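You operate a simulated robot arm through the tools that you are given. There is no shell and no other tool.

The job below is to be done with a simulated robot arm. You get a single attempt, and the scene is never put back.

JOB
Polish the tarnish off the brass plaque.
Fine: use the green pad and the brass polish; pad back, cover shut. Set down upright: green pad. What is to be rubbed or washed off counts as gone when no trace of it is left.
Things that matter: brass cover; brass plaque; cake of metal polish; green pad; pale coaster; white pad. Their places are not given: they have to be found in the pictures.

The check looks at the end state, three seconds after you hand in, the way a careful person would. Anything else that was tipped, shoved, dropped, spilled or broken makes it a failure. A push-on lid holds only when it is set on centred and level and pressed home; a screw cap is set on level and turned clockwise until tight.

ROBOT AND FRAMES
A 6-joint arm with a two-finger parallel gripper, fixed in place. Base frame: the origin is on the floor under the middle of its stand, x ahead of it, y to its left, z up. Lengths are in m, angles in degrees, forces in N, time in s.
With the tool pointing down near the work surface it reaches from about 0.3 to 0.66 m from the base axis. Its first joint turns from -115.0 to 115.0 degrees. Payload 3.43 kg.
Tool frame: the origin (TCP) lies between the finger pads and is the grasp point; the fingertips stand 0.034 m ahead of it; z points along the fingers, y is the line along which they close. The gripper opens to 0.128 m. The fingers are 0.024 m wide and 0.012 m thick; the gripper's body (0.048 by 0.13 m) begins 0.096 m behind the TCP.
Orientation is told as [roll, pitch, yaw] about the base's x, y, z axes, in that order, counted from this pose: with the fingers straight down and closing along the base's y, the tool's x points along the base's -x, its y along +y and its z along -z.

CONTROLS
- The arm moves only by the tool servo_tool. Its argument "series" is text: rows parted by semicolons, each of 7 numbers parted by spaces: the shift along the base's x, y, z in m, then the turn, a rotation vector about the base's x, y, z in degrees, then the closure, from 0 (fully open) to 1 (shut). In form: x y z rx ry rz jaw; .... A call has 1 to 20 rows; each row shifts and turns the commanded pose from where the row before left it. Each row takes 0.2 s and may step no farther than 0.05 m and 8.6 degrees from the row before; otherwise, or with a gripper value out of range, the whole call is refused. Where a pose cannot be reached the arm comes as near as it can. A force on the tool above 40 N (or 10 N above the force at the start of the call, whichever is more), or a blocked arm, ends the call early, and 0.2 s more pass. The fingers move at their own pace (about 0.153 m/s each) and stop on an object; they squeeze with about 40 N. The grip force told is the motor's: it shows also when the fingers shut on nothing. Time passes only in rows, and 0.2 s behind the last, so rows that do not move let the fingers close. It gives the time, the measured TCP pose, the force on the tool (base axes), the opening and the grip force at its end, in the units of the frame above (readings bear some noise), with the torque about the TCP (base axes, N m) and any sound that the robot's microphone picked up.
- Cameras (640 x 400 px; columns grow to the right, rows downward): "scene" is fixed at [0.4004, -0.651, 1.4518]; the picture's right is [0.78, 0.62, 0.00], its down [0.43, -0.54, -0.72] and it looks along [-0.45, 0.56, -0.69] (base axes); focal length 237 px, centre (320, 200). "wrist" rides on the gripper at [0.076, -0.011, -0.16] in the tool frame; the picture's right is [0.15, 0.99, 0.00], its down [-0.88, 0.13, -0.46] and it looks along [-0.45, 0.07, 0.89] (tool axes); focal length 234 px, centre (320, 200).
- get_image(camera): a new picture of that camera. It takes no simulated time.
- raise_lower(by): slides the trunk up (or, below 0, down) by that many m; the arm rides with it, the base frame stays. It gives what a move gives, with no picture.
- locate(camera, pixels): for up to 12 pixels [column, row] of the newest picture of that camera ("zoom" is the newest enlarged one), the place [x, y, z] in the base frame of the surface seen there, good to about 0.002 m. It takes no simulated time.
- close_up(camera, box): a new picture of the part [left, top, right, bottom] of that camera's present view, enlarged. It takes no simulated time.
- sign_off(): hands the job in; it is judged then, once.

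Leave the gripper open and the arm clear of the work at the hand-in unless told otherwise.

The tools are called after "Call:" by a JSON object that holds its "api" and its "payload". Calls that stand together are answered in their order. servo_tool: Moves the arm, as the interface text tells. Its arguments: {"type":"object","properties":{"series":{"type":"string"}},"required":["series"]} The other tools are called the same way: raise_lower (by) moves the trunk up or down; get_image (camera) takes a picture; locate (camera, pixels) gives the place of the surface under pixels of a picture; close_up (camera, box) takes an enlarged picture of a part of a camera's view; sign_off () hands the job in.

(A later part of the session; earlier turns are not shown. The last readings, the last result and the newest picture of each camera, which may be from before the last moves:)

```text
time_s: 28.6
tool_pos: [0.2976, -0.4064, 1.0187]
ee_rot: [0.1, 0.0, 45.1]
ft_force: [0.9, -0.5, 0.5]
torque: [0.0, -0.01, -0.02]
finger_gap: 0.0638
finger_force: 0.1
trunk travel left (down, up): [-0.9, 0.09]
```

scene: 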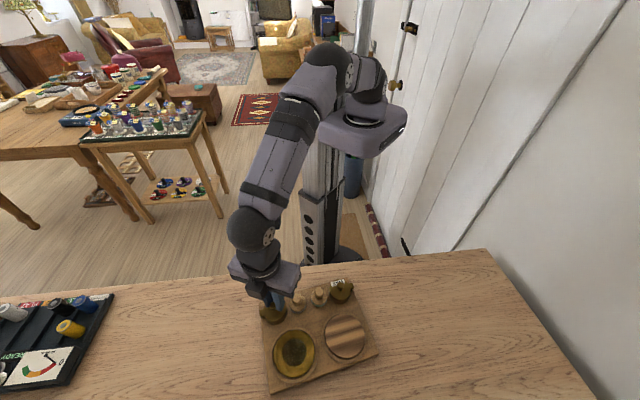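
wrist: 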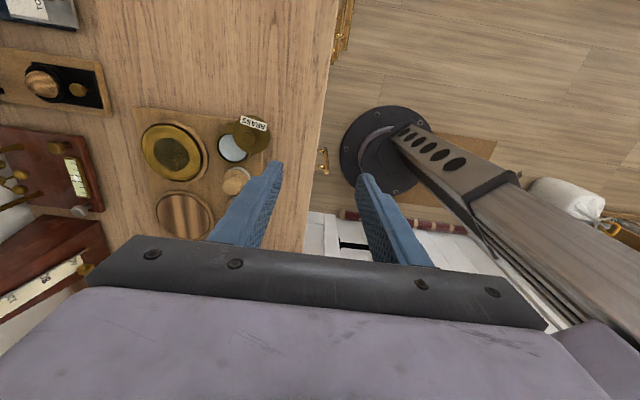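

I'm at (0.2987,-0.4071,1.018) on average. I'll go down to z≈0.912 with a 1 mm trim, then look before closing.

Call:
{"api": "servo_tool", "payload": {"series": "0 -0.001 -0.03 0 0 0 0.5; 0 0 -0.03 0 0 0 0.5; 0 0 -0.026 0 0 0 0.5; 0 0 -0.02 0 0 0 0.5; 0 0 0 0 0 0 0.5; 0 0 0 0 0 0 0.5"}}

Call:
{"api": "close_up", "payload": {"camera": "wrist", "box": [220, 110, 420, 260]}}

Call:
{"api": "close_up", "payload": {"camera": "scene", "box": [310, 262, 390, 322]}}

```text
time_s: 30.0
tool_pos: [0.2974, -0.4082, 0.9122]
ee_rot: [0.0, -0.1, 45.0]
ft_force: [-0.4, 0.0, -0.1]
torque: [0.0, 0.0, 0.02]
finger_gap: 0.0639
finger_force: 0.0
trunk travel left (down, up): [-0.9, 0.09]
```

```text
2.67 times, centred on (320, 185) of wrist
```

zoom: 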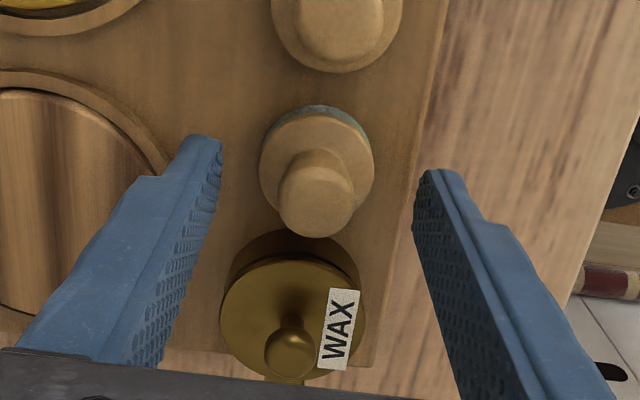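

```text
6.67 times, centred on (350, 292) of scene
```

zoom: 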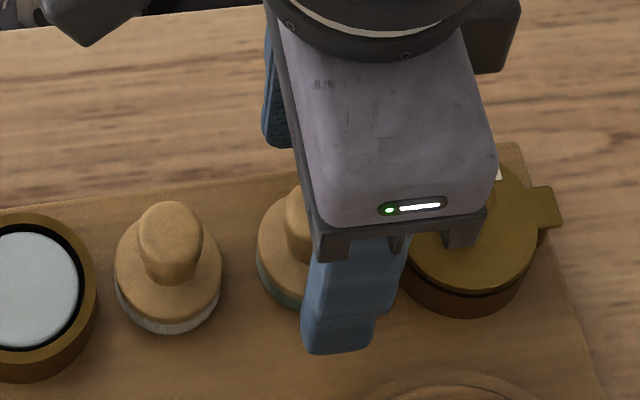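

The knob top at wrist zoom (316,205) lies right on the tool axis, and both fingers are clear of the wax jar. I'll close on it.

Call:
{"api": "servo_tool", "payload": {"series": "0 0 0 0 0 0 0.7; 0 0 0 0 0 0 0.9; 0 0 0 0 0 0 1; 0 0 0 0 0 0 1; 0 0 0 0 0 0 1"}}

```text
time_s: 31.2
tool_pos: [0.2987, -0.4069, 0.9116]
ee_rot: [0.0, 0.0, 45.0]
ft_force: [0.0, -0.1, -0.1]
torque: [0.02, 0.02, 0.0]
finger_gap: 0.0203
finger_force: 39.9
trunk travel left (down, up): [-0.9, 0.09]
```

The grip is firm at a gap of 0.020, with no side load and the pad standing undisturbed. I'll lift it straight up 7 cm and check.

Call:
{"api": "servo_tool", "payload": {"series": "0 0 0.01 0 0 0 1; 0 0 0.02 0 0 0 1; 0 0 0.02 0 0 0 1; 0 0 0.02 0 0 0 1; 0 0 0 0 0 0 1"}}

Call:
{"api": "close_up", "payload": {"camera": "scene", "box": [270, 240, 430, 360]}}

Call:
{"api": "close_up", "payload": {"camera": "wrist", "box": [220, 110, 420, 260]}}

```text
time_s: 32.4
tool_pos: [0.2989, -0.4076, 0.9818]
ee_rot: [0.1, 0.0, 45.0]
ft_force: [-0.6, -0.3, 0.0]
torque: [-0.01, -0.02, 0.0]
finger_gap: 0.0201
finger_force: 40.2
trunk travel left (down, up): [-0.9, 0.09]
```

```text
3.33 times, centred on (350, 300) of scene
```

zoom: 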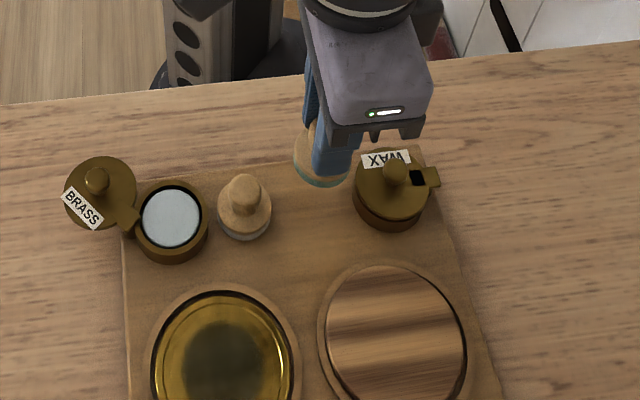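

```text
2.67 times, centred on (320, 185) of wrist
```

zoom: 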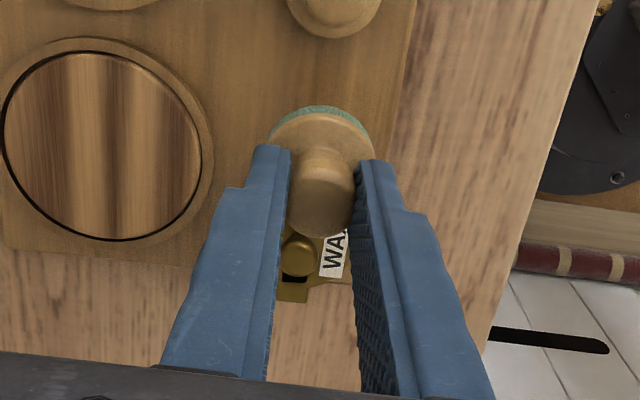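

The pad hangs straight in the fingers with its green felt downward. I'll carry it above the cake at (0.2275,-0.4885).

Call:
{"api": "servo_tool", "payload": {"series": "-0.0237 -0.027 0 0 0 0 1; -0.0237 -0.027 0 0 0 0 1; -0.0237 -0.027 0 0 0 0 1; 0 0 0 0 0 0 1; 0 0 0 0 0 0 1"}}

Call:
{"api": "servo_tool", "payload": {"series": "0 0 0 0 0 0 1"}}

Call:
{"api": "close_up", "payload": {"camera": "scene", "box": [260, 250, 340, 310]}}

Call:
{"api": "close_up", "payload": {"camera": "scene", "box": [330, 270, 394, 318]}}

```text
time_s: 33.6
tool_pos: [0.2249, -0.4913, 0.9812]
ee_rot: [0.0, 0.0, 45.1]
ft_force: [-0.6, 0.2, -0.7]
torque: [0.0, 0.02, 0.02]
finger_gap: 0.0204
finger_force: 39.7
trunk travel left (down, up): [-0.9, 0.09]
```

```text
time_s: 34.0
tool_pos: [0.2258, -0.4921, 0.9822]
ee_rot: [0.0, 0.1, 45.0]
ft_force: [0.4, 0.4, -0.7]
torque: [-0.01, 0.02, 0.0]
finger_gap: 0.0204
finger_force: 40.2
trunk travel left (down, up): [-0.9, 0.09]
```

```text
6.67 times, centred on (300, 280) of scene
```

zoom: 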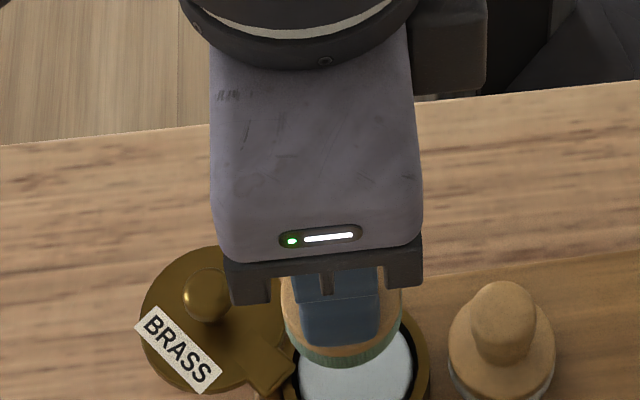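

```text
8.33 times, centred on (362, 294) of scene
```

zoom: 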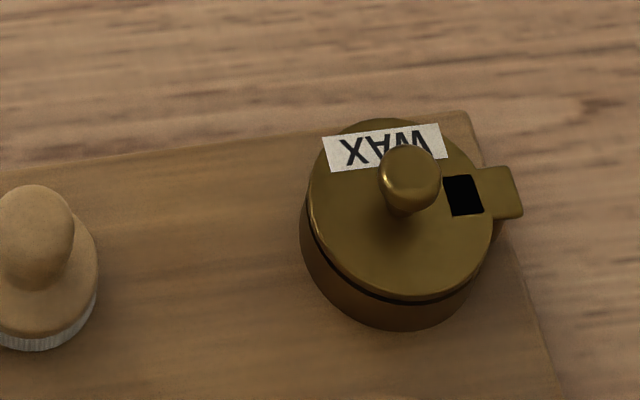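

I'm at (0.2254,-0.4917). Both the reading and the picture say the pad is about 3 mm short of centre, so I'll trim by (+0.002,+0.003). Then I'll lower it to just above the cake, where contact is expected at TCP z≈0.9295.

Call:
{"api": "servo_tool", "payload": {"series": "0.002 0.003 0 0 0 0 1; 0 0 -0.02 0 0 0 1; 0 0 -0.02 0 0 0 1; 0 0 -0.008 0 0 0 1; 0 0 0 0 0 0 1; 0 0 0 0 0 0 1"}}

Call:
{"api": "close_up", "payload": {"camera": "scene", "box": [260, 260, 340, 320]}}

Call:
{"api": "close_up", "payload": {"camera": "wrist", "box": [240, 110, 400, 230]}}

```text
time_s: 35.4
tool_pos: [0.2282, -0.4857, 0.935]
ee_rot: [0.0, -0.1, 45.0]
ft_force: [-0.5, -0.9, -0.5]
torque: [-0.01, 0.02, 0.01]
finger_gap: 0.0205
finger_force: 40.0
trunk travel left (down, up): [-0.9, 0.09]
```

```text
6.67 times, centred on (300, 290) of scene
```

zoom: 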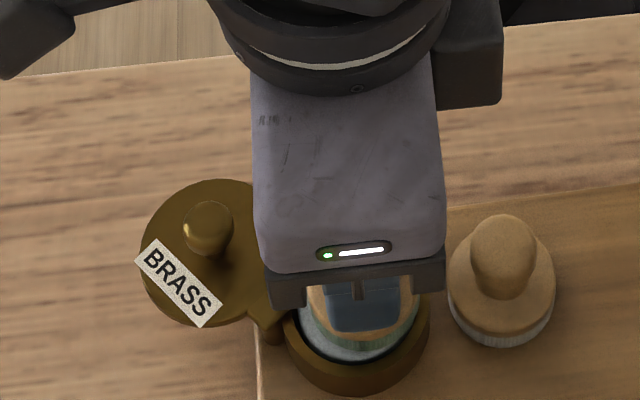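

```text
3.33 times, centred on (320, 170) of wrist
```

zoom: 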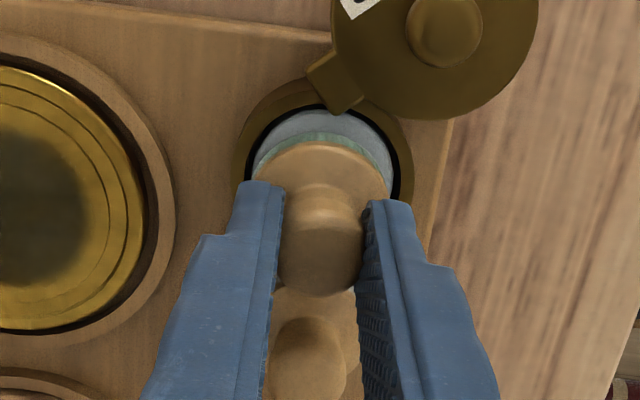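

The pad is over the jar mouth and centred. I'll lower it in small steps until it meets the cake.

Call:
{"api": "servo_tool", "payload": {"series": "0 0 -0.003 0 0 0 1; 0 0 0 0 0 0 1"}}

Call:
{"api": "servo_tool", "payload": {"series": "0 0 -0.0015 0 0 0 1; 0 0 0 0 0 0 1"}}

Call:
{"api": "servo_tool", "payload": {"series": "0 0 -0.0015 0 0 0 1; 0 0 0 0 0 0 1"}}

```text
time_s: 36.0
tool_pos: [0.2286, -0.4853, 0.9302]
ee_rot: [0.0, -0.1, 44.9]
ft_force: [0.7, 0.0, 0.1]
torque: [0.02, 0.0, 0.0]
finger_gap: 0.0203
finger_force: 39.8
trunk travel left (down, up): [-0.9, 0.09]
```

```text
time_s: 36.6
tool_pos: [0.2285, -0.485, 0.9313]
ee_rot: [-0.1, -0.1, 45.0]
ft_force: [-2.1, 2.7, 6.7]
torque: [0.24, -0.01, 0.06]
finger_gap: 0.0202
finger_force: 40.1
trunk travel left (down, up): [-0.9, 0.09]
```

```text
time_s: 37.2
tool_pos: [0.2287, -0.4856, 0.928]
ee_rot: [-0.1, 0.2, 45.0]
ft_force: [-2.5, -1.7, 7.1]
torque: [0.0, 0.12, 0.01]
finger_gap: 0.0202
finger_force: 39.4
trunk travel left (down, up): [-0.9, 0.09]
```

I have contact: 7 N upward at z≈0.928, so the felt is on the cake. I'll trim 2 mm toward −y for centring and twist the pad a little on the cake to load it.

Call:
{"api": "servo_tool", "payload": {"series": "0 -0.002 0 0 0 0 1; 0 0 -0.0005 0 0 6 1; 0 0 0 0 0 -6 1; 0 0 0 0 0 -6 1; 0 0 0 0 0 6 1; 0 0 0 0 0 0 1"}}

Call:
{"api": "close_up", "payload": {"camera": "scene", "box": [260, 260, 404, 380]}}

```text
time_s: 38.6
tool_pos: [0.2295, -0.4873, 0.9281]
ee_rot: [0.1, -0.1, 45.1]
ft_force: [-0.8, -0.2, 4.7]
torque: [0.04, 0.06, 0.01]
finger_gap: 0.0201
finger_force: 39.6
trunk travel left (down, up): [-0.9, 0.09]
```

```text
3.33 times, centred on (332, 320) of scene
```

zoom: 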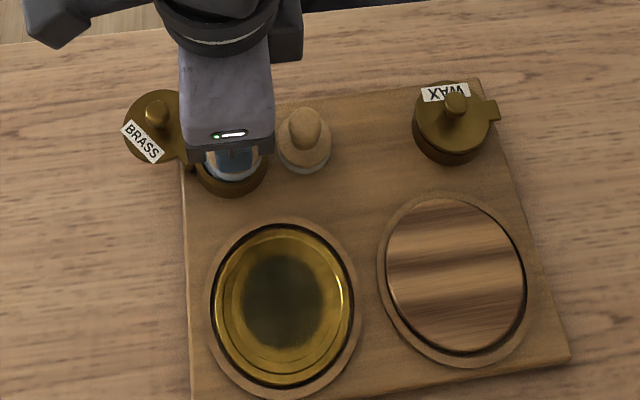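

The tray hasn't moved and the pad presses the cake at about 5 N. I'll lift it out, straight up.

Call:
{"api": "servo_tool", "payload": {"series": "0 0 0.01 0 0 0 1; 0 0 0.02 0 0 0 1; 0 0 0.02 0 0 0 1; 0 0 0 0 0 0 1"}}

Call:
{"api": "close_up", "payload": {"camera": "scene", "box": [270, 250, 350, 310]}}

Call:
{"api": "close_up", "payload": {"camera": "wrist", "box": [220, 110, 420, 260]}}

```text
time_s: 39.6
tool_pos: [0.2317, -0.4877, 0.9754]
ee_rot: [0.1, -0.1, 45.0]
ft_force: [0.0, -1.2, -0.6]
torque: [0.02, 0.01, -0.02]
finger_gap: 0.02
finger_force: 39.8
trunk travel left (down, up): [-0.9, 0.09]
```

```text
6.67 times, centred on (310, 280) of scene
```

zoom: 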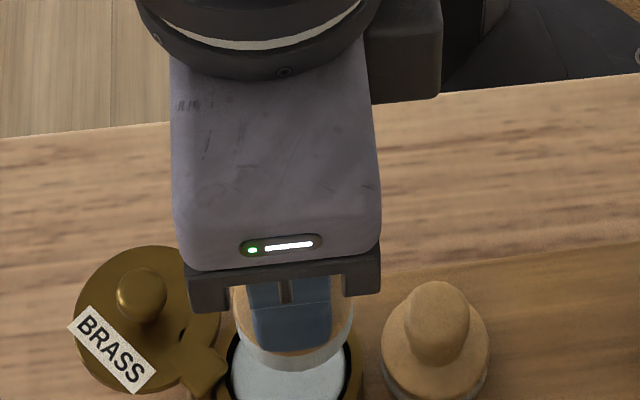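

```text
2.67 times, centred on (320, 185) of wrist
```

zoom: 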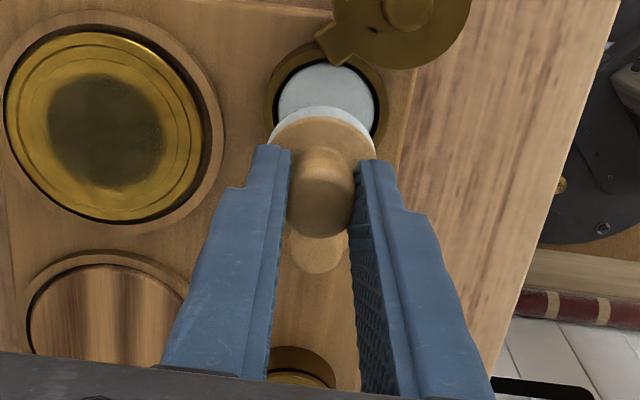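

The felt has turned pale, so it is loaded with polish. Next I'll measure the plaque and the tarnish patch.

Call:
{"api": "close_up", "payload": {"camera": "scene", "box": [288, 314, 352, 386]}}

Call:
{"api": "locate", "payload": {"camera": "zoom", "pixels": [[315, 195], [275, 140], [360, 145], [370, 230], [320, 270], [255, 220], [320, 120], [320, 95], [440, 195], [195, 215], [320, 330], [320, 60]]}}

```text
5.56 times, centred on (320, 350) of scene
```

zoom: 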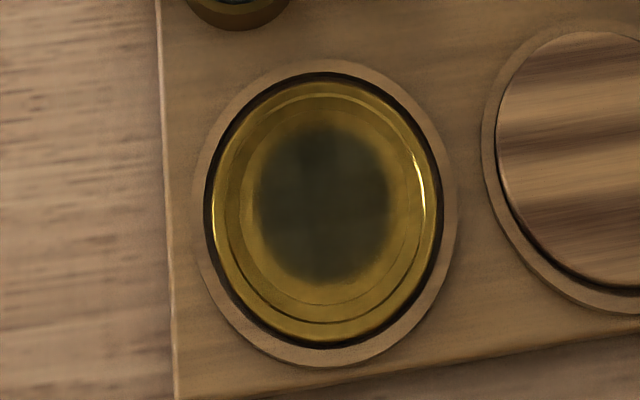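

```text
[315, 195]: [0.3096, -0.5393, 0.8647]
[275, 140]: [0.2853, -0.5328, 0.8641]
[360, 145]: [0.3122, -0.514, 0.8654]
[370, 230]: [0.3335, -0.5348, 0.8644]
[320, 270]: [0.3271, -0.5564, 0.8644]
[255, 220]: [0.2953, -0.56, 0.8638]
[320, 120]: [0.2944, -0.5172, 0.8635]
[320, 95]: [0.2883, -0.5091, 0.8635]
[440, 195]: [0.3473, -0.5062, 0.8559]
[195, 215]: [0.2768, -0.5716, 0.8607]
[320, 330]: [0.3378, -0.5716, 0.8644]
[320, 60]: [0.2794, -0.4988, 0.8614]
```

The tarnish is centred at about (0.3144,-0.540) with a radius near 0.03, on a surface at z≈0.8645. I'll carry the pad above its centre; contact should come at TCP z≈0.920.

Call:
{"api": "servo_tool", "payload": {"series": "0.0278 -0.0174 0 0 0 0 1; 0.0278 -0.0174 0 0 0 0 1; 0.0278 -0.0174 0 0 0 0 1; 0 0 -0.02 0 0 0 1; 0 0 0 0 0 0 1; 0 0 0 0 0 0 1"}}

Call:
{"api": "servo_tool", "payload": {"series": "0 0 0 0 0 0 1"}}

Call:
{"api": "close_up", "payload": {"camera": "scene", "box": [270, 290, 366, 370]}}

```text
time_s: 41.0
tool_pos: [0.3137, -0.5397, 0.9579]
ee_rot: [0.0, 0.0, 45.0]
ft_force: [-0.3, 0.2, -0.1]
torque: [0.0, -0.05, -0.02]
finger_gap: 0.0204
finger_force: 40.4
trunk travel left (down, up): [-0.9, 0.09]
```

```text
time_s: 41.4
tool_pos: [0.3124, -0.5407, 0.9585]
ee_rot: [0.0, 0.0, 45.0]
ft_force: [-0.5, -0.4, 0.3]
torque: [0.02, 0.0, 0.0]
finger_gap: 0.0203
finger_force: 40.6
trunk travel left (down, up): [-0.9, 0.09]
```

```text
5.00 times, centred on (318, 330) of scene
```

zoom: 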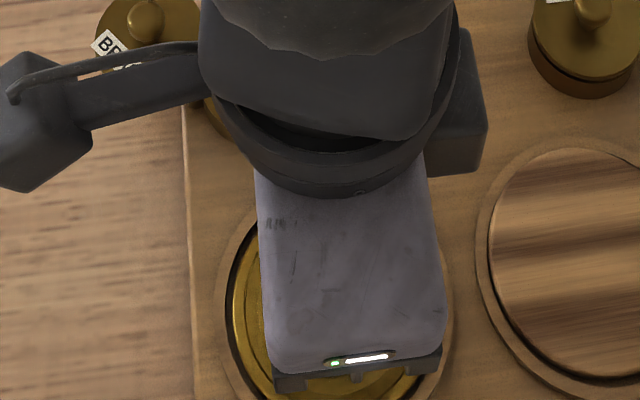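

I'm over the plaque centre. I'll lower it in steps: 3 cm first, then millimetre steps to contact.

Call:
{"api": "servo_tool", "payload": {"series": "0 0 -0.02 0 0 0 1; 0 0 -0.013 0 0 0 1; 0 0 -0.003 0 0 0 1; 0 0 0 0 0 0 1"}}

Call:
{"api": "servo_tool", "payload": {"series": "0 0 -0.001 0 0 0 1; 0 0 0 0 0 0 1"}}

Call:
{"api": "servo_tool", "payload": {"series": "0 0 -0.001 0 0 0 1; 0 0 0 0 0 0 1"}}

```text
time_s: 42.4
tool_pos: [0.3145, -0.5403, 0.922]
ee_rot: [-0.1, 0.0, 45.0]
ft_force: [0.2, -0.5, -0.3]
torque: [0.0, 0.01, 0.02]
finger_gap: 0.0204
finger_force: 39.8
trunk travel left (down, up): [-0.9, 0.09]
```

```text
time_s: 43.0
tool_pos: [0.3137, -0.54, 0.9204]
ee_rot: [-0.2, 0.1, 45.0]
ft_force: [-0.4, 0.1, 3.3]
torque: [-0.05, 0.0, 0.01]
finger_gap: 0.0203
finger_force: 40.0
trunk travel left (down, up): [-0.9, 0.09]
```

```text
time_s: 43.6
tool_pos: [0.3132, -0.5392, 0.9211]
ee_rot: [-0.2, 0.0, 44.9]
ft_force: [0.5, 0.6, 10.9]
torque: [0.0, -0.06, -0.01]
finger_gap: 0.02
finger_force: 39.4
trunk travel left (down, up): [-0.9, 0.09]
```

I have contact with 10.9 N of press. I'll ease off half a millimetre to about 7 N and rub one small circle of radius 12 mm, then check the tray and the force.

Call:
{"api": "servo_tool", "payload": {"series": "0.006 0 0.0005 0 0 0 1; 0.006 0 0 0 0 0 1; -0.0016 0.006 0 0 0 0 1; -0.0044 0.0044 0 0 0 0 1; -0.006 0.0016 0 0 0 0 1; -0.006 -0.0016 0 0 0 0 1; -0.0044 -0.0044 0 0 0 0 1; -0.0016 -0.006 0 0 0 0 1; 0.0016 -0.006 0 0 0 0 1; 0.0044 -0.0044 0 0 0 0 1; 0.006 -0.0016 0 0 0 0 1; 0.006 0.0016 0 0 0 0 1; 0.0044 0.0044 0 0 0 0 1; 0.0016 0.006 0 0 0 0 1; -0.006 0 0 0 0 0 1; -0.006 0 0 0 0 0 1"}}

Call:
{"api": "close_up", "payload": {"camera": "scene", "box": [260, 260, 404, 380]}}

```text
time_s: 47.0
tool_pos: [0.3105, -0.534, 0.9202]
ee_rot: [-0.1, 0.0, 45.0]
ft_force: [2.3, 0.5, 7.4]
torque: [0.0, -0.13, -0.03]
finger_gap: 0.0201
finger_force: 39.9
out of reach, approached as far as the arm can: row 11
trunk travel left (down, up): [-0.9, 0.09]
```

```text
3.33 times, centred on (332, 320) of scene
```

zoom: 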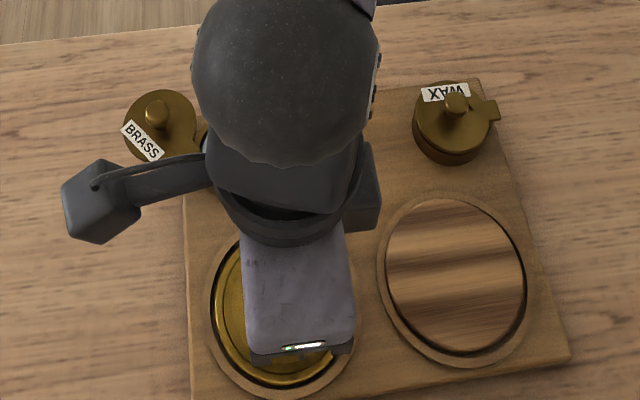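

Row 11 was just out of reach, so the reach at this height ends near 0.635 m. The tray has not moved. I'll lift the pad, look at the effect so far, and measure the robot's shoulder height to see whether lowering the trunk would give more reach.

Call:
{"api": "servo_tool", "payload": {"series": "0 0 0.02 0 0 0 1; 0 0 0.04 0 0 0 1; -0.02 0.03 0.03 0 0 0 1; -0.02 0.03 0.02 0 0 0 1; -0.02 0.03 0.01 0 0 0 1; -0.02 0.03 0 0 0 0 1; 0 0 0 0 0 0 1"}}

Call:
{"api": "get_image", "payload": {"camera": "scene"}}

Call:
{"api": "close_up", "payload": {"camera": "scene", "box": [288, 314, 352, 386]}}

Call:
{"api": "locate", "payload": {"camera": "scene", "pixels": [[365, 125], [345, 135], [385, 140], [370, 80], [330, 55], [340, 120], [310, 230], [330, 210], [290, 110], [280, 160]]}}

```text
time_s: 48.6
tool_pos: [0.2305, -0.4157, 1.0393]
ee_rot: [0.0, -0.1, 45.0]
ft_force: [0.8, 0.4, -0.5]
torque: [0.05, 0.01, -0.01]
finger_gap: 0.0202
finger_force: 39.7
trunk travel left (down, up): [-0.9, 0.09]
```

```text
taken
```

scene: 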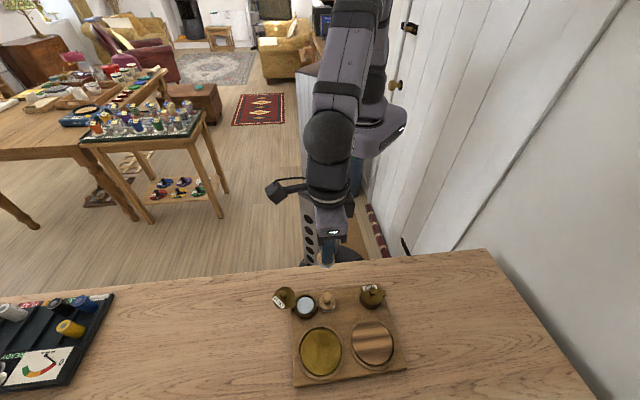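

```text
5.56 times, centred on (320, 350) of scene
```

zoom: 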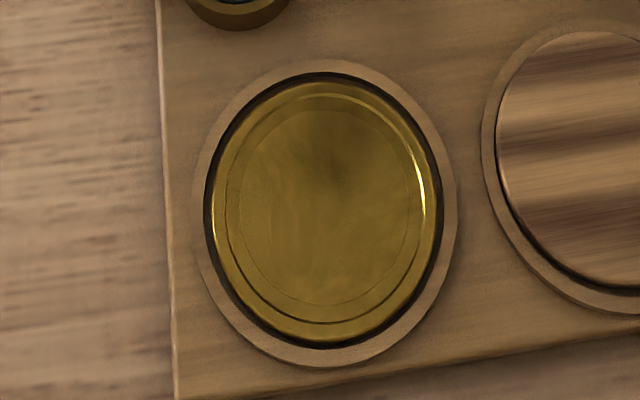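

```text
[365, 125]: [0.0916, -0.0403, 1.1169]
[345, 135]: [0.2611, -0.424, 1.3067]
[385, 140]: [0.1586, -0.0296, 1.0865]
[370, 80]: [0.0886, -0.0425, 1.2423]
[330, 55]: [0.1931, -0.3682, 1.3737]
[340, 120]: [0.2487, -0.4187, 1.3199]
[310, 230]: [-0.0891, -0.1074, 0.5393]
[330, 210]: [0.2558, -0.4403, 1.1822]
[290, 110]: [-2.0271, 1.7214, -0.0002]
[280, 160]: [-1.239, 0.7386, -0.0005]
```

The tarnish is nearly gone after one circle. I'll enlarge the plaque further to look for traces that remain.

Call:
{"api": "close_up", "payload": {"camera": "scene", "box": [300, 328, 342, 372]}}

Call:
{"api": "get_image", "payload": {"camera": "wrist"}}

```text
9.09 times, centred on (321, 350) of scene
```

zoom: 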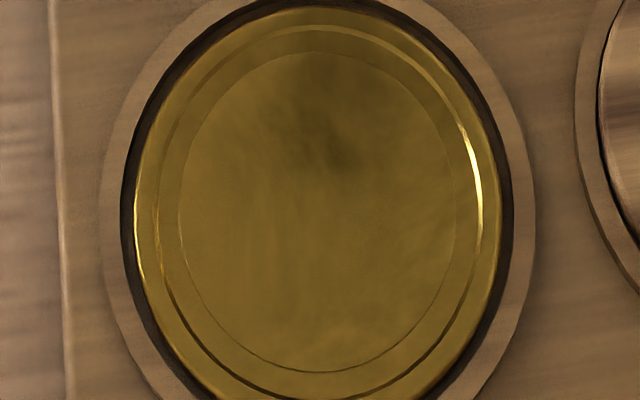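

```text
taken
```

wrist: 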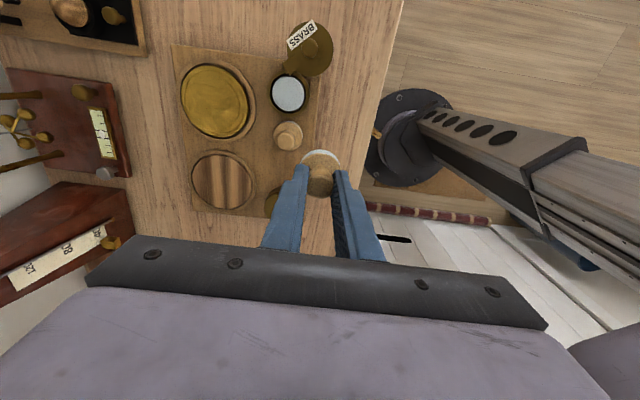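

Two faint dark smudges remain, at zoom (335,155) and (320,75). They could be traces or reflections. I'll measure where they are and look with the wrist camera as well.

Call:
{"api": "locate", "payload": {"camera": "zoom", "pixels": [[335, 155], [320, 75], [320, 200], [320, 215], [250, 80], [400, 80], [185, 215], [455, 200], [320, 370], [320, 52]]}}

Call:
{"api": "close_up", "payload": {"camera": "wrist", "box": [170, 55, 266, 145]}}

```text
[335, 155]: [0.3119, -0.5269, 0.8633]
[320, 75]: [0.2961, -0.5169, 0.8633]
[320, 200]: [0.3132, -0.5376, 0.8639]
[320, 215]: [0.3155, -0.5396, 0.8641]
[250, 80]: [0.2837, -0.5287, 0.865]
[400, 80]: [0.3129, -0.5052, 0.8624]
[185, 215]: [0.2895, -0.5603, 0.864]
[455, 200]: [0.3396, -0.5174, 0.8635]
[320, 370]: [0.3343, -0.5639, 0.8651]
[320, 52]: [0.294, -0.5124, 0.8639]
```

```text
4.44 times, centred on (218, 100) of wrist
```

zoom: 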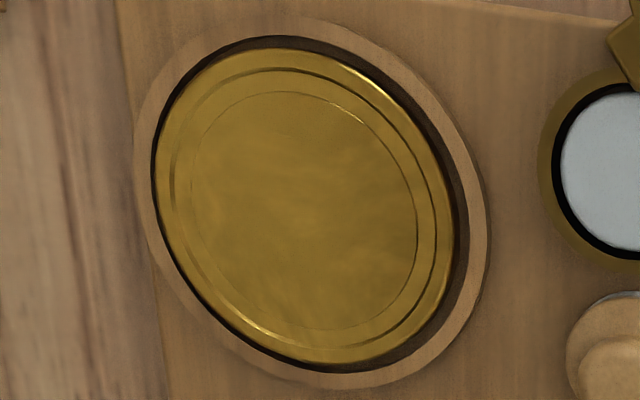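

The wrist view looks clean apart from slight mottling, but I want no trace left at all. I'll go back and rub the whole patch again in overlapping strokes, staying within reach.

Call:
{"api": "servo_tool", "payload": {"series": "0.0206 -0.0304 -0.01 0 0 0 1; 0.0206 -0.0304 -0.01 0 0 0 1; 0.0206 -0.0304 -0.01 0 0 0 1; 0.0206 -0.0304 -0.01 0 0 0 1; 0 0 -0.02 0 0 0 1; 0 0 -0.015 0 0 0 1; 0 0 0 0 0 0 1; 0 0 0 0 0 0 1"}}

Call:
{"api": "servo_tool", "payload": {"series": "0 0 0 0 0 0 1"}}

```text
time_s: 50.4
tool_pos: [0.3142, -0.5374, 0.9636]
ee_rot: [-0.1, -0.1, 44.9]
ft_force: [0.5, -0.1, -0.2]
torque: [0.03, -0.01, 0.02]
finger_gap: 0.0205
finger_force: 40.2
trunk travel left (down, up): [-0.9, 0.09]
```

```text
time_s: 50.8
tool_pos: [0.3148, -0.5379, 0.9646]
ee_rot: [0.0, -0.1, 45.0]
ft_force: [-0.3, 0.3, -1.1]
torque: [0.02, -0.01, -0.01]
finger_gap: 0.0203
finger_force: 40.5
trunk travel left (down, up): [-0.9, 0.09]
```

I'm at (0.3145,-0.5377,0.964). I'll step back 4 mm toward the robot and lower to light contact.

Call:
{"api": "servo_tool", "payload": {"series": "-0.002 0.0035 -0.02 0 0 0 1; 0 0 -0.015 0 0 0 1; 0 0 -0.0065 0 0 0 1; 0 0 0 0 0 0 1"}}

Call:
{"api": "servo_tool", "payload": {"series": "0 0 -0.001 0 0 0 1; 0 0 0 0 0 0 1"}}

Call:
{"api": "servo_tool", "payload": {"series": "0 0 -0.001 0 0 0 1; 0 0 0 0 0 0 1"}}

```text
time_s: 51.8
tool_pos: [0.3105, -0.5332, 0.924]
ee_rot: [-0.1, 0.0, 45.0]
ft_force: [-0.4, -0.6, -0.4]
torque: [0.0, 0.0, 0.01]
finger_gap: 0.0203
finger_force: 40.4
trunk travel left (down, up): [-0.9, 0.09]
```

```text
time_s: 52.4
tool_pos: [0.311, -0.5323, 0.9226]
ee_rot: [0.1, -0.1, 45.0]
ft_force: [0.3, -0.1, -0.1]
torque: [0.03, 0.03, 0.0]
finger_gap: 0.0201
finger_force: 40.0
trunk travel left (down, up): [-0.9, 0.09]
```

```text
time_s: 53.0
tool_pos: [0.3096, -0.5332, 0.9217]
ee_rot: [0.0, 0.0, 45.1]
ft_force: [-0.5, 0.8, 0.0]
torque: [0.03, -0.01, -0.02]
finger_gap: 0.0202
finger_force: 40.2
trunk travel left (down, up): [-0.9, 0.09]
```

No contact yet at 0.9217, so I'll go down two more millimetre steps.

Call:
{"api": "servo_tool", "payload": {"series": "0 0 -0.001 0 0 0 1; 0 0 0 0 0 0 1"}}

Call:
{"api": "servo_tool", "payload": {"series": "0 0 -0.0007 0 0 0 1; 0 0 0 0 0 0 1"}}

```text
time_s: 53.6
tool_pos: [0.3105, -0.5338, 0.9209]
ee_rot: [0.0, 0.0, 45.1]
ft_force: [0.3, 1.0, -1.0]
torque: [0.03, 0.01, -0.02]
finger_gap: 0.0203
finger_force: 40.1
trunk travel left (down, up): [-0.9, 0.09]
```

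```text
time_s: 54.2
tool_pos: [0.31, -0.5336, 0.92]
ee_rot: [0.0, 0.0, 44.9]
ft_force: [0.1, 0.1, 0.0]
torque: [0.0, 0.0, 0.0]
finger_gap: 0.0204
finger_force: 40.0
trunk travel left (down, up): [-0.9, 0.09]
```

Still no contact. The pad may have slid up slightly in the fingers while rubbing, so I'll keep going down in small steps.

Call:
{"api": "servo_tool", "payload": {"series": "0 0 -0.0007 0 0 0 1; 0 0 0 0 0 0 1"}}

Call:
{"api": "servo_tool", "payload": {"series": "0 0 -0.0007 0 0 0 1; 0 0 0 0 0 0 1"}}

```text
time_s: 54.8
tool_pos: [0.3109, -0.5335, 0.9197]
ee_rot: [-0.1, 0.1, 45.0]
ft_force: [-1.1, 0.7, 4.2]
torque: [0.11, 0.1, -0.01]
finger_gap: 0.0204
finger_force: 39.6
trunk travel left (down, up): [-0.9, 0.09]
```

```text
time_s: 55.4
tool_pos: [0.3109, -0.5345, 0.9208]
ee_rot: [-0.1, 0.1, 45.0]
ft_force: [-0.3, 1.2, 9.4]
torque: [0.04, 0.06, -0.04]
finger_gap: 0.0206
finger_force: 40.2
trunk travel left (down, up): [-0.9, 0.09]
```

I have 9 N of press. I'll rub a circle of 14 mm radius about this point, which covers the smudges and stays in reach.

Call:
{"api": "servo_tool", "payload": {"series": "0.007 0 0.0003 0 0 0 1; 0.007 0 0 0 0 0 1; -0.0019 0.007 0 0 0 0 1; -0.0051 0.0051 0 0 0 0 1; -0.007 0.0019 0 0 0 0 1; -0.007 -0.0019 0 0 0 0 1; -0.0051 -0.0051 0 0 0 0 1; -0.0019 -0.007 0 0 0 0 1; 0.0019 -0.007 0 0 0 0 1; 0.0051 -0.0051 0 0 0 0 1; 0.007 -0.0019 0 0 0 0 1; 0.007 0.0019 0 0 0 0 1; 0.0051 0.0051 0 0 0 0 1; 0.0019 0.007 0 0 0 0 1; -0.007 0 0 0 0 0 1; -0.007 0 0 0 0 0 1"}}

Call:
{"api": "servo_tool", "payload": {"series": "0.007 0 0 0 0 0 1; -0.0009 0.0035 0 0 0 0 1; -0.0026 0.0026 0 0 0 0 1; -0.0035 0.0009 0 0 0 0 1; -0.0035 -0.0009 0 0 0 0 1; -0.0026 -0.0026 0 0 0 0 1; -0.0009 -0.0035 0 0 0 0 1; 0.0009 -0.0035 0 0 0 0 1; 0.0026 -0.0026 0 0 0 0 1; 0.0035 -0.0009 0 0 0 0 1; 0.0035 0.0009 0 0 0 0 1; 0.0026 0.0026 0 0 0 0 1; 0.0009 0.0035 0 0 0 0 1; -0.007 0 0 0 0 0 1"}}

```text
time_s: 58.8
tool_pos: [0.3115, -0.5324, 0.9195]
ee_rot: [-0.1, 0.0, 45.0]
ft_force: [2.9, 0.6, 9.8]
torque: [0.03, -0.15, -0.03]
finger_gap: 0.0203
finger_force: 40.0
trunk travel left (down, up): [-0.9, 0.09]
```

```text
time_s: 61.8
tool_pos: [0.3128, -0.5318, 0.9204]
ee_rot: [-0.1, -0.1, 45.0]
ft_force: [4.9, 0.4, 10.6]
torque: [0.0, -0.25, 0.02]
finger_gap: 0.0207
finger_force: 40.2
trunk travel left (down, up): [-0.9, 0.09]
```

No reach warnings this time. I'll lift off and move the arm well aside to inspect the plaque.

Call:
{"api": "servo_tool", "payload": {"series": "0 0 0.02 0 0 0 1; 0 0 0.04 0 0 0 1; -0.02 0.03 0.03 0 0 0 1; -0.025 0.035 0.02 0 0 0 1; -0.025 0.035 0.01 0 0 0 1; -0.03 0.035 0 0 0 0 1; -0.03 0.03 0 0 0 0 1; 0 0 0 0 0 0 1"}}

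Call:
{"api": "close_up", "payload": {"camera": "scene", "box": [300, 328, 342, 372]}}

Call:
{"api": "close_up", "payload": {"camera": "scene", "box": [260, 260, 404, 380]}}

Call:
{"api": "get_image", "payload": {"camera": "wrist"}}

```text
time_s: 63.6
tool_pos: [0.1781, -0.3696, 1.0393]
ee_rot: [0.0, 0.0, 45.0]
ft_force: [0.5, 0.5, 0.2]
torque: [0.0, 0.0, -0.03]
finger_gap: 0.0204
finger_force: 39.9
trunk travel left (down, up): [-0.9, 0.09]
```

```text
9.09 times, centred on (321, 350) of scene
```

zoom: 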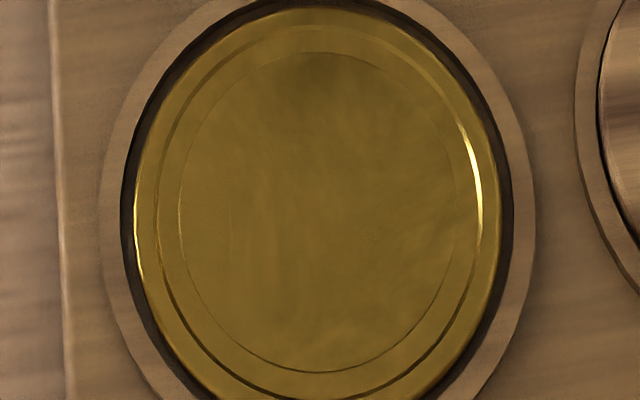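

```text
3.33 times, centred on (332, 320) of scene
```

zoom: 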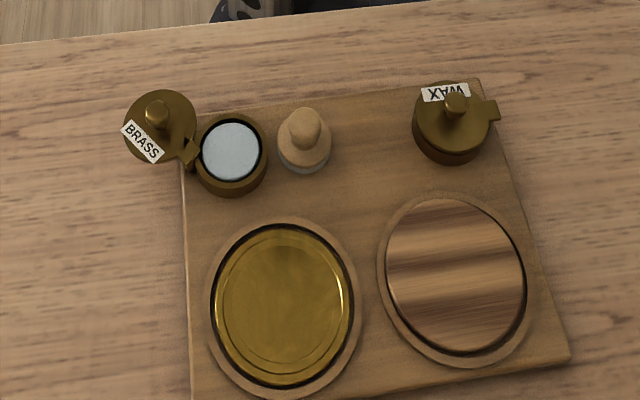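

```text
taken
```

wrist: 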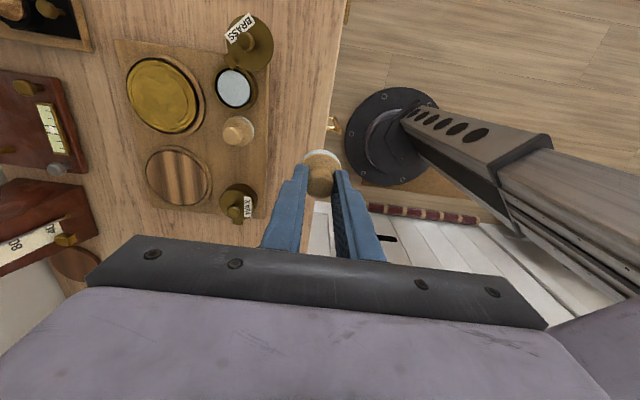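

The central smudge is gone. What's left at zoom (325,70) may be the arm mirrored in the brass, because the arm stands in the reflected direction. I'll look with the wrist camera, then move the arm somewhere else and compare.

Call:
{"api": "close_up", "payload": {"camera": "wrist", "box": [115, 45, 215, 145]}}

Call:
{"api": "servo_tool", "payload": {"series": "0.045 0.015 0 0 0 0 1; 0.045 0.015 0 0 0 0 1; 0.045 0.015 0 0 0 0 1; 0.045 0.01 0 0 0 0 1; 0 0 0 0 0 0 1; 0 0 0 0 0 0 1"}}

Call:
{"api": "close_up", "payload": {"camera": "scene", "box": [300, 328, 342, 372]}}

Call:
{"api": "get_image", "payload": {"camera": "wrist"}}

```text
4.00 times, centred on (165, 95) of wrist
```

zoom: 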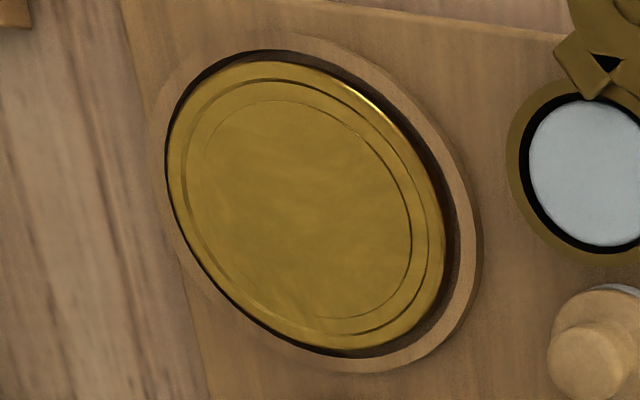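

```text
time_s: 65.0
tool_pos: [0.3617, -0.3127, 1.0387]
ee_rot: [0.0, 0.1, 45.0]
ft_force: [0.9, -0.6, 0.3]
torque: [0.02, 0.01, 0.0]
finger_gap: 0.0208
finger_force: 40.4
trunk travel left (down, up): [-0.9, 0.09]
```

```text
9.09 times, centred on (321, 350) of scene
```

zoom: 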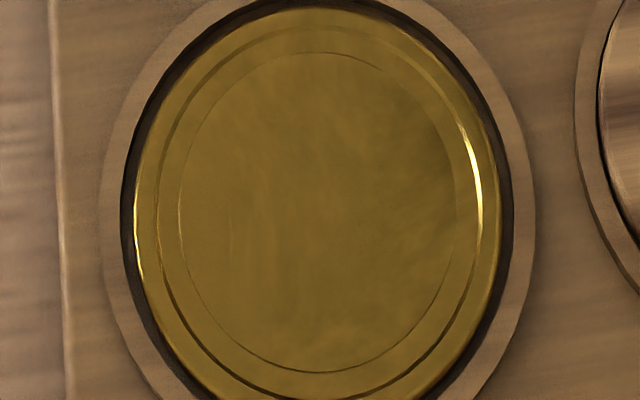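

```text
taken
```

wrist: 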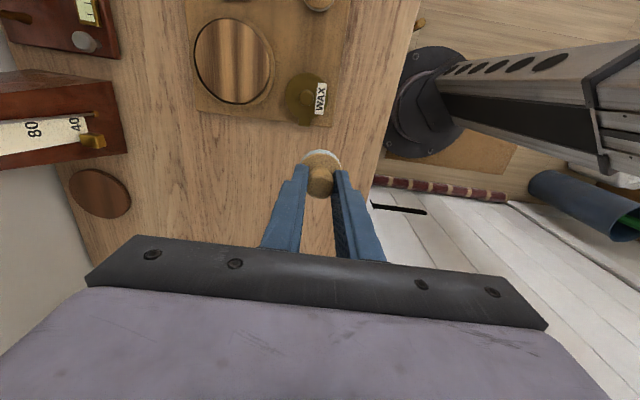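

The smudge moved with the arm, so it was only a reflection. I'll look even closer at the far edge of the patch, where the strokes barely reached, and at the whole inner disc.

Call:
{"api": "close_up", "payload": {"camera": "scene", "box": [306, 350, 336, 370]}}

Call:
{"api": "close_up", "payload": {"camera": "scene", "box": [306, 333, 336, 353]}}

```text
16.00 times, centred on (321, 360) of scene
```

zoom: 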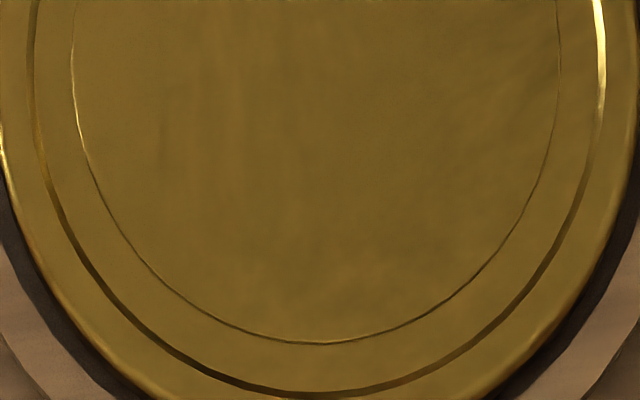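

```text
16.00 times, centred on (321, 343) of scene
```

zoom: 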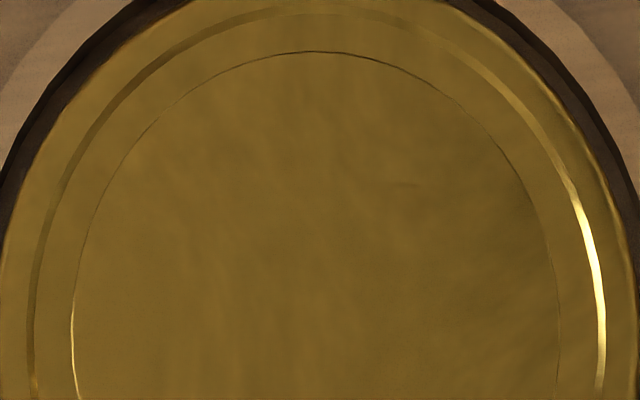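

The surface looks even; the inner disc may be a shade darker, or that may just be shading. To be safe I'll give it one more full pass with the still-loaded pad. I'm returning above the plaque.

Call:
{"api": "servo_tool", "payload": {"series": "-0.0099 -0.0447 -0.003 0 0 0 1; -0.0099 -0.0447 -0.003 0 0 0 1; -0.0099 -0.0447 -0.003 0 0 0 1; -0.0099 -0.0447 -0.003 0 0 0 1; -0.0097 -0.0447 -0.003 0 0 0 1; 0 0 -0.03 0 0 0 1; 0 0 -0.03 0 0 0 1; 0 0 0 0 0 0 1; 0 0 0 0 0 0 1"}}

Call:
{"api": "servo_tool", "payload": {"series": "0 0 0 0 0 0 1"}}

```text
time_s: 67.0
tool_pos: [0.3105, -0.5362, 0.9632]
ee_rot: [0.0, 0.0, 45.0]
ft_force: [-0.7, 0.5, -0.7]
torque: [0.03, -0.01, 0.01]
finger_gap: 0.0207
finger_force: 39.7
trunk travel left (down, up): [-0.9, 0.09]
```

```text
time_s: 67.4
tool_pos: [0.3104, -0.5353, 0.9631]
ee_rot: [0.1, 0.0, 44.9]
ft_force: [-0.2, -0.9, -0.6]
torque: [-0.03, 0.01, 0.05]
finger_gap: 0.0206
finger_force: 39.9
trunk travel left (down, up): [-0.9, 0.09]
```

I'm at (0.3105,-0.5358,0.963). I'll lower to contact.

Call:
{"api": "servo_tool", "payload": {"series": "0.001 0 -0.02 0 0 0 1; 0 0 -0.017 0 0 0 1; 0 0 -0.005 0 0 0 1; 0 0 0 0 0 0 1"}}

Call:
{"api": "servo_tool", "payload": {"series": "0 0 -0.001 0 0 0 1; 0 0 0 0 0 0 1"}}

Call:
{"api": "servo_tool", "payload": {"series": "0 0 -0.0007 0 0 0 1; 0 0 0 0 0 0 1"}}

```text
time_s: 68.4
tool_pos: [0.3127, -0.5362, 0.9203]
ee_rot: [0.0, 0.0, 45.0]
ft_force: [1.0, -0.3, -0.9]
torque: [-0.01, -0.02, -0.03]
finger_gap: 0.0206
finger_force: 39.8
trunk travel left (down, up): [-0.9, 0.09]
```

```text
time_s: 69.0
tool_pos: [0.3123, -0.5355, 0.9199]
ee_rot: [0.1, 0.1, 45.0]
ft_force: [-0.3, -1.2, -1.6]
torque: [-0.02, 0.0, -0.01]
finger_gap: 0.0208
finger_force: 39.6
trunk travel left (down, up): [-0.9, 0.09]
```

```text
time_s: 69.6
tool_pos: [0.3128, -0.5361, 0.9189]
ee_rot: [0.1, 0.0, 45.1]
ft_force: [0.2, 0.5, -0.3]
torque: [0.03, -0.02, 0.05]
finger_gap: 0.0208
finger_force: 40.5
trunk travel left (down, up): [-0.9, 0.09]
```

No contact yet, and the finger gap has crept from 0.0202 to 0.0208, so the pad has slid up about a millimetre in the fingers. I'll go on down.

Call:
{"api": "servo_tool", "payload": {"series": "0 0 -0.0007 0 0 0 1; 0 0 0 0 0 0 1"}}

Call:
{"api": "servo_tool", "payload": {"series": "0 0 -0.0007 0 0 0 1; 0 0 0 0 0 0 1"}}

```text
time_s: 70.2
tool_pos: [0.3123, -0.537, 0.9187]
ee_rot: [0.0, 0.0, 45.0]
ft_force: [-0.1, 0.4, -0.5]
torque: [0.02, 0.0, -0.01]
finger_gap: 0.0207
finger_force: 39.2
trunk travel left (down, up): [-0.9, 0.09]
```

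```text
time_s: 70.8
tool_pos: [0.3115, -0.5366, 0.9188]
ee_rot: [0.0, -0.1, 45.1]
ft_force: [-0.3, 0.3, 3.7]
torque: [0.02, 0.09, -0.06]
finger_gap: 0.0206
finger_force: 39.7
trunk travel left (down, up): [-0.9, 0.09]
```

Contact at 3.7 N. I'll press slightly more and rub circles of 12 mm and 6 mm radius.

Call:
{"api": "servo_tool", "payload": {"series": "0.006 0 -0.0004 0 0 0 1; 0.006 0 0 0 0 0 1; -0.0016 0.006 0 0 0 0 1; -0.0044 0.0044 0 0 0 0 1; -0.006 0.0016 0 0 0 0 1; -0.006 -0.0016 0 0 0 0 1; -0.0044 -0.0044 0 0 0 0 1; -0.0016 -0.006 0 0 0 0 1; 0.0016 -0.006 0 0 0 0 1; 0.0044 -0.0044 0 0 0 0 1; 0.006 -0.0016 0 0 0 0 1; 0.006 0.0016 0 0 0 0 1; 0.0044 0.0044 0 0 0 0 1; 0.0016 0.006 0 0 0 0 1; -0.006 0 0 0 0 0 1; -0.006 0 0 0 0 0 1"}}

Call:
{"api": "servo_tool", "payload": {"series": "0.006 0 0 0 0 0 1; -0.0008 0.003 0 0 0 0 1; -0.0022 0.0022 0 0 0 0 1; -0.003 0.0008 0 0 0 0 1; -0.003 -0.0008 0 0 0 0 1; -0.0022 -0.0022 0 0 0 0 1; -0.0008 -0.003 0 0 0 0 1; 0.0008 -0.003 0 0 0 0 1; 0.0022 -0.0022 0 0 0 0 1; 0.003 -0.0008 0 0 0 0 1; 0.003 0.0008 0 0 0 0 1; 0.0022 0.0022 0 0 0 0 1; 0.0008 0.003 0 0 0 0 1; -0.006 0 0 0 0 0 1"}}

```text
time_s: 74.2
tool_pos: [0.3106, -0.5332, 0.919]
ee_rot: [0.1, 0.0, 45.0]
ft_force: [1.7, 0.5, 5.2]
torque: [0.04, -0.06, 0.0]
finger_gap: 0.0209
finger_force: 39.8
out of reach, approached as far as the arm can: row 11
trunk travel left (down, up): [-0.9, 0.09]
```

```text
time_s: 77.2
tool_pos: [0.3114, -0.5335, 0.9181]
ee_rot: [-0.1, 0.0, 44.9]
ft_force: [2.1, 1.0, 3.9]
torque: [0.01, -0.08, 0.0]
finger_gap: 0.0207
finger_force: 40.2
trunk travel left (down, up): [-0.9, 0.09]
```

The pass is done. I'll lift off, carry the pad back above its home spot at (0.2985,-0.4075), and check the plaque on the way.

Call:
{"api": "servo_tool", "payload": {"series": "0 0 0.02 0 0 0 1; 0 0 0.03 0 0 0 1; 0 0 0.03 0 0 0 1; -0.0031 0.0315 0 0 0 0 1; -0.0031 0.0315 0 0 0 0 1; -0.0031 0.0315 0 0 0 0 1; -0.0031 0.0315 0 0 0 0 1; 0 0 0 0 0 0 1; 0 0 0 0 0 0 1"}}

Call:
{"api": "servo_tool", "payload": {"series": "0 0 0 0 0 0 1"}}

Call:
{"api": "close_up", "payload": {"camera": "scene", "box": [300, 328, 342, 372]}}

Call:
{"api": "close_up", "payload": {"camera": "scene", "box": [260, 260, 404, 380]}}

```text
time_s: 79.2
tool_pos: [0.2989, -0.4075, 0.9987]
ee_rot: [0.1, 0.0, 45.0]
ft_force: [0.4, -0.6, -0.3]
torque: [0.01, 0.0, 0.02]
finger_gap: 0.0208
finger_force: 40.2
trunk travel left (down, up): [-0.9, 0.09]
```

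```text
time_s: 79.6
tool_pos: [0.3, -0.4071, 1.0004]
ee_rot: [0.1, 0.0, 45.0]
ft_force: [-0.6, -0.3, -0.1]
torque: [0.0, 0.01, 0.01]
finger_gap: 0.0206
finger_force: 40.6
trunk travel left (down, up): [-0.9, 0.09]
```

```text
9.09 times, centred on (321, 350) of scene
```

zoom: 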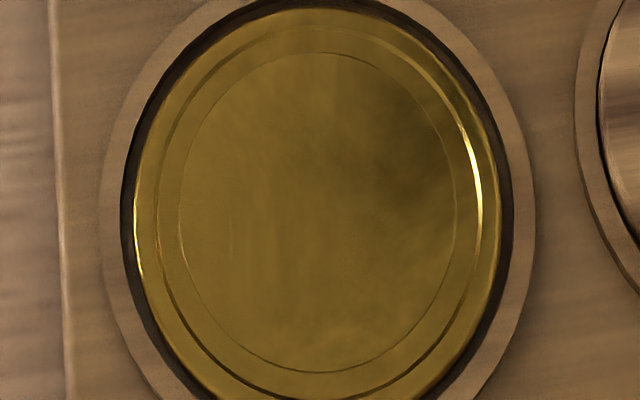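

```text
3.33 times, centred on (332, 320) of scene
```

zoom: 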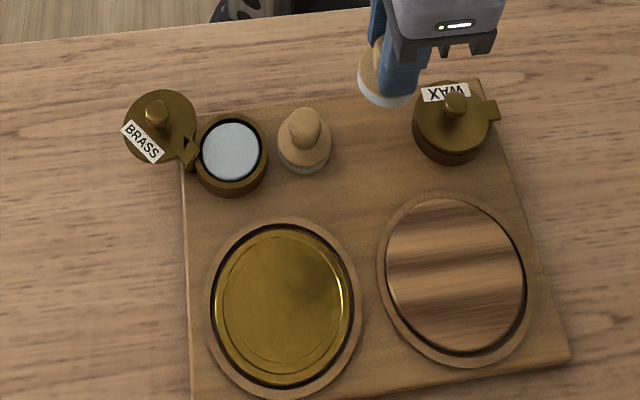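

The plaque is clean; the dark shade now at the right follows the arm's mirror image. The tray is steady. I'm above the home spot at about (0.2994,-0.4073), so I'll lower the pad slowly onto the tray.

Call:
{"api": "servo_tool", "payload": {"series": "-0.0008 -0.0002 -0.03 0 0 0 1; 0 0 -0.03 0 0 0 1; 0 0 -0.02 0 0 0 1; 0 0 -0.007 0 0 0 1; 0 0 0 0 0 0 1"}}

Call:
{"api": "servo_tool", "payload": {"series": "0 0 -0.0015 0 0 0 1; 0 0 0 0 0 0 1"}}

Call:
{"api": "servo_tool", "payload": {"series": "0 0 -0.001 0 0 0 1; 0 0 0 0 0 0 1"}}

```text
time_s: 80.8
tool_pos: [0.2974, -0.4071, 0.9109]
ee_rot: [-0.1, -0.1, 45.0]
ft_force: [-0.6, -0.4, -0.2]
torque: [-0.02, 0.0, -0.01]
finger_gap: 0.0206
finger_force: 40.2
trunk travel left (down, up): [-0.9, 0.09]
```

```text
time_s: 81.4
tool_pos: [0.2987, -0.4094, 0.9105]
ee_rot: [-0.1, -0.1, 45.0]
ft_force: [0.7, 0.7, -0.7]
torque: [0.06, 0.02, 0.01]
finger_gap: 0.0207
finger_force: 40.2
trunk travel left (down, up): [-0.9, 0.09]
```

```text
time_s: 82.0
tool_pos: [0.2981, -0.4075, 0.9102]
ee_rot: [0.0, 0.0, 45.0]
ft_force: [1.0, -0.9, 3.0]
torque: [0.02, 0.02, -0.05]
finger_gap: 0.0206
finger_force: 40.2
trunk travel left (down, up): [-0.9, 0.09]
```

The pad touches the tray with 3 N. I'll open the fingers and rise straight up.

Call:
{"api": "servo_tool", "payload": {"series": "0 0 0 0 0 0 0.8; 0 0 0 0 0 0 0.6; 0 0 0 0 0 0 0.5; 0 0 0 0 0 0 0.5; 0 0 0.02 0 0 0 0.5; 0 0 0.04 0 0 0 0.5; 0 0 0.04 0 0 0 0.5; 0 0 0.02 0 0 0 0.5; -0.03 0.03 0 0 0 0 0.5; -0.03 0.03 0 0 0 0 0.5; 0 0 0 0 0 0 0.5"}}

Call:
{"api": "close_up", "payload": {"camera": "scene", "box": [260, 260, 404, 380]}}

Call:
{"api": "close_up", "payload": {"camera": "scene", "box": [326, 280, 374, 320]}}

```text
time_s: 84.4
tool_pos: [0.2398, -0.3462, 1.0285]
ee_rot: [0.1, 0.0, 45.0]
ft_force: [-0.7, 0.7, -1.1]
torque: [0.02, 0.01, 0.01]
finger_gap: 0.0638
finger_force: 0.0
trunk travel left (down, up): [-0.9, 0.09]
```

```text
3.33 times, centred on (332, 320) of scene
```

zoom: 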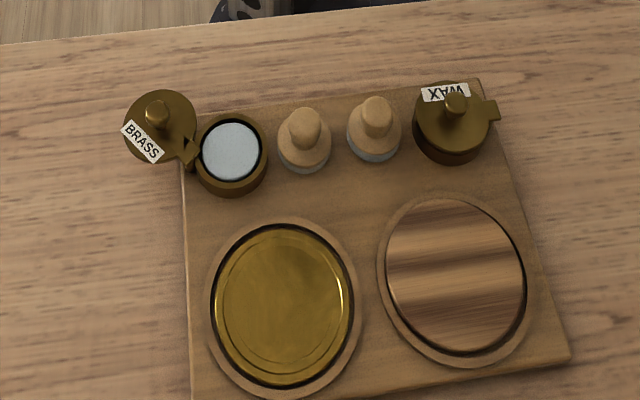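

```text
10.00 times, centred on (350, 300) of scene
```

zoom: 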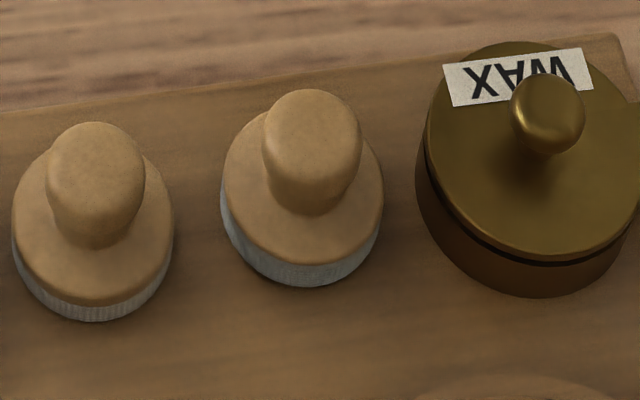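

The green pad stands upright within about a millimetre of where it was on the tray. Next I'll shut the cover, so I'll measure where its knob and the jar are now.

Call:
{"api": "close_up", "payload": {"camera": "scene", "box": [272, 278, 320, 318]}}

Call:
{"api": "locate", "payload": {"camera": "zoom", "pixels": [[192, 100], [192, 120], [192, 85], [300, 230], [290, 255], [130, 100], [260, 180], [410, 250], [300, 210], [270, 260]]}}

```text
10.00 times, centred on (296, 298) of scene
```

zoom: 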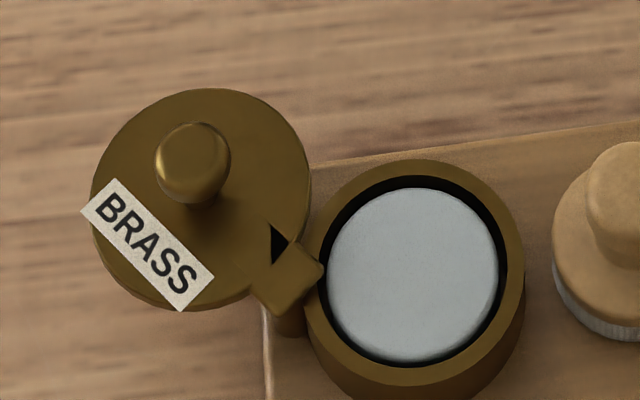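

```text
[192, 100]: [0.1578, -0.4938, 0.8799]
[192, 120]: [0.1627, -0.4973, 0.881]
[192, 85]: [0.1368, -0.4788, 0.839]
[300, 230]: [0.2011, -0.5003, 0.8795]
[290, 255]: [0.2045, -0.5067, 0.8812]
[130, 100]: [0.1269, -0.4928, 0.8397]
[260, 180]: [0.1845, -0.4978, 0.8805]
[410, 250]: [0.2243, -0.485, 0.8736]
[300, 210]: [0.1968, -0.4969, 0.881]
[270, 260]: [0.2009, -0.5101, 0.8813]
```

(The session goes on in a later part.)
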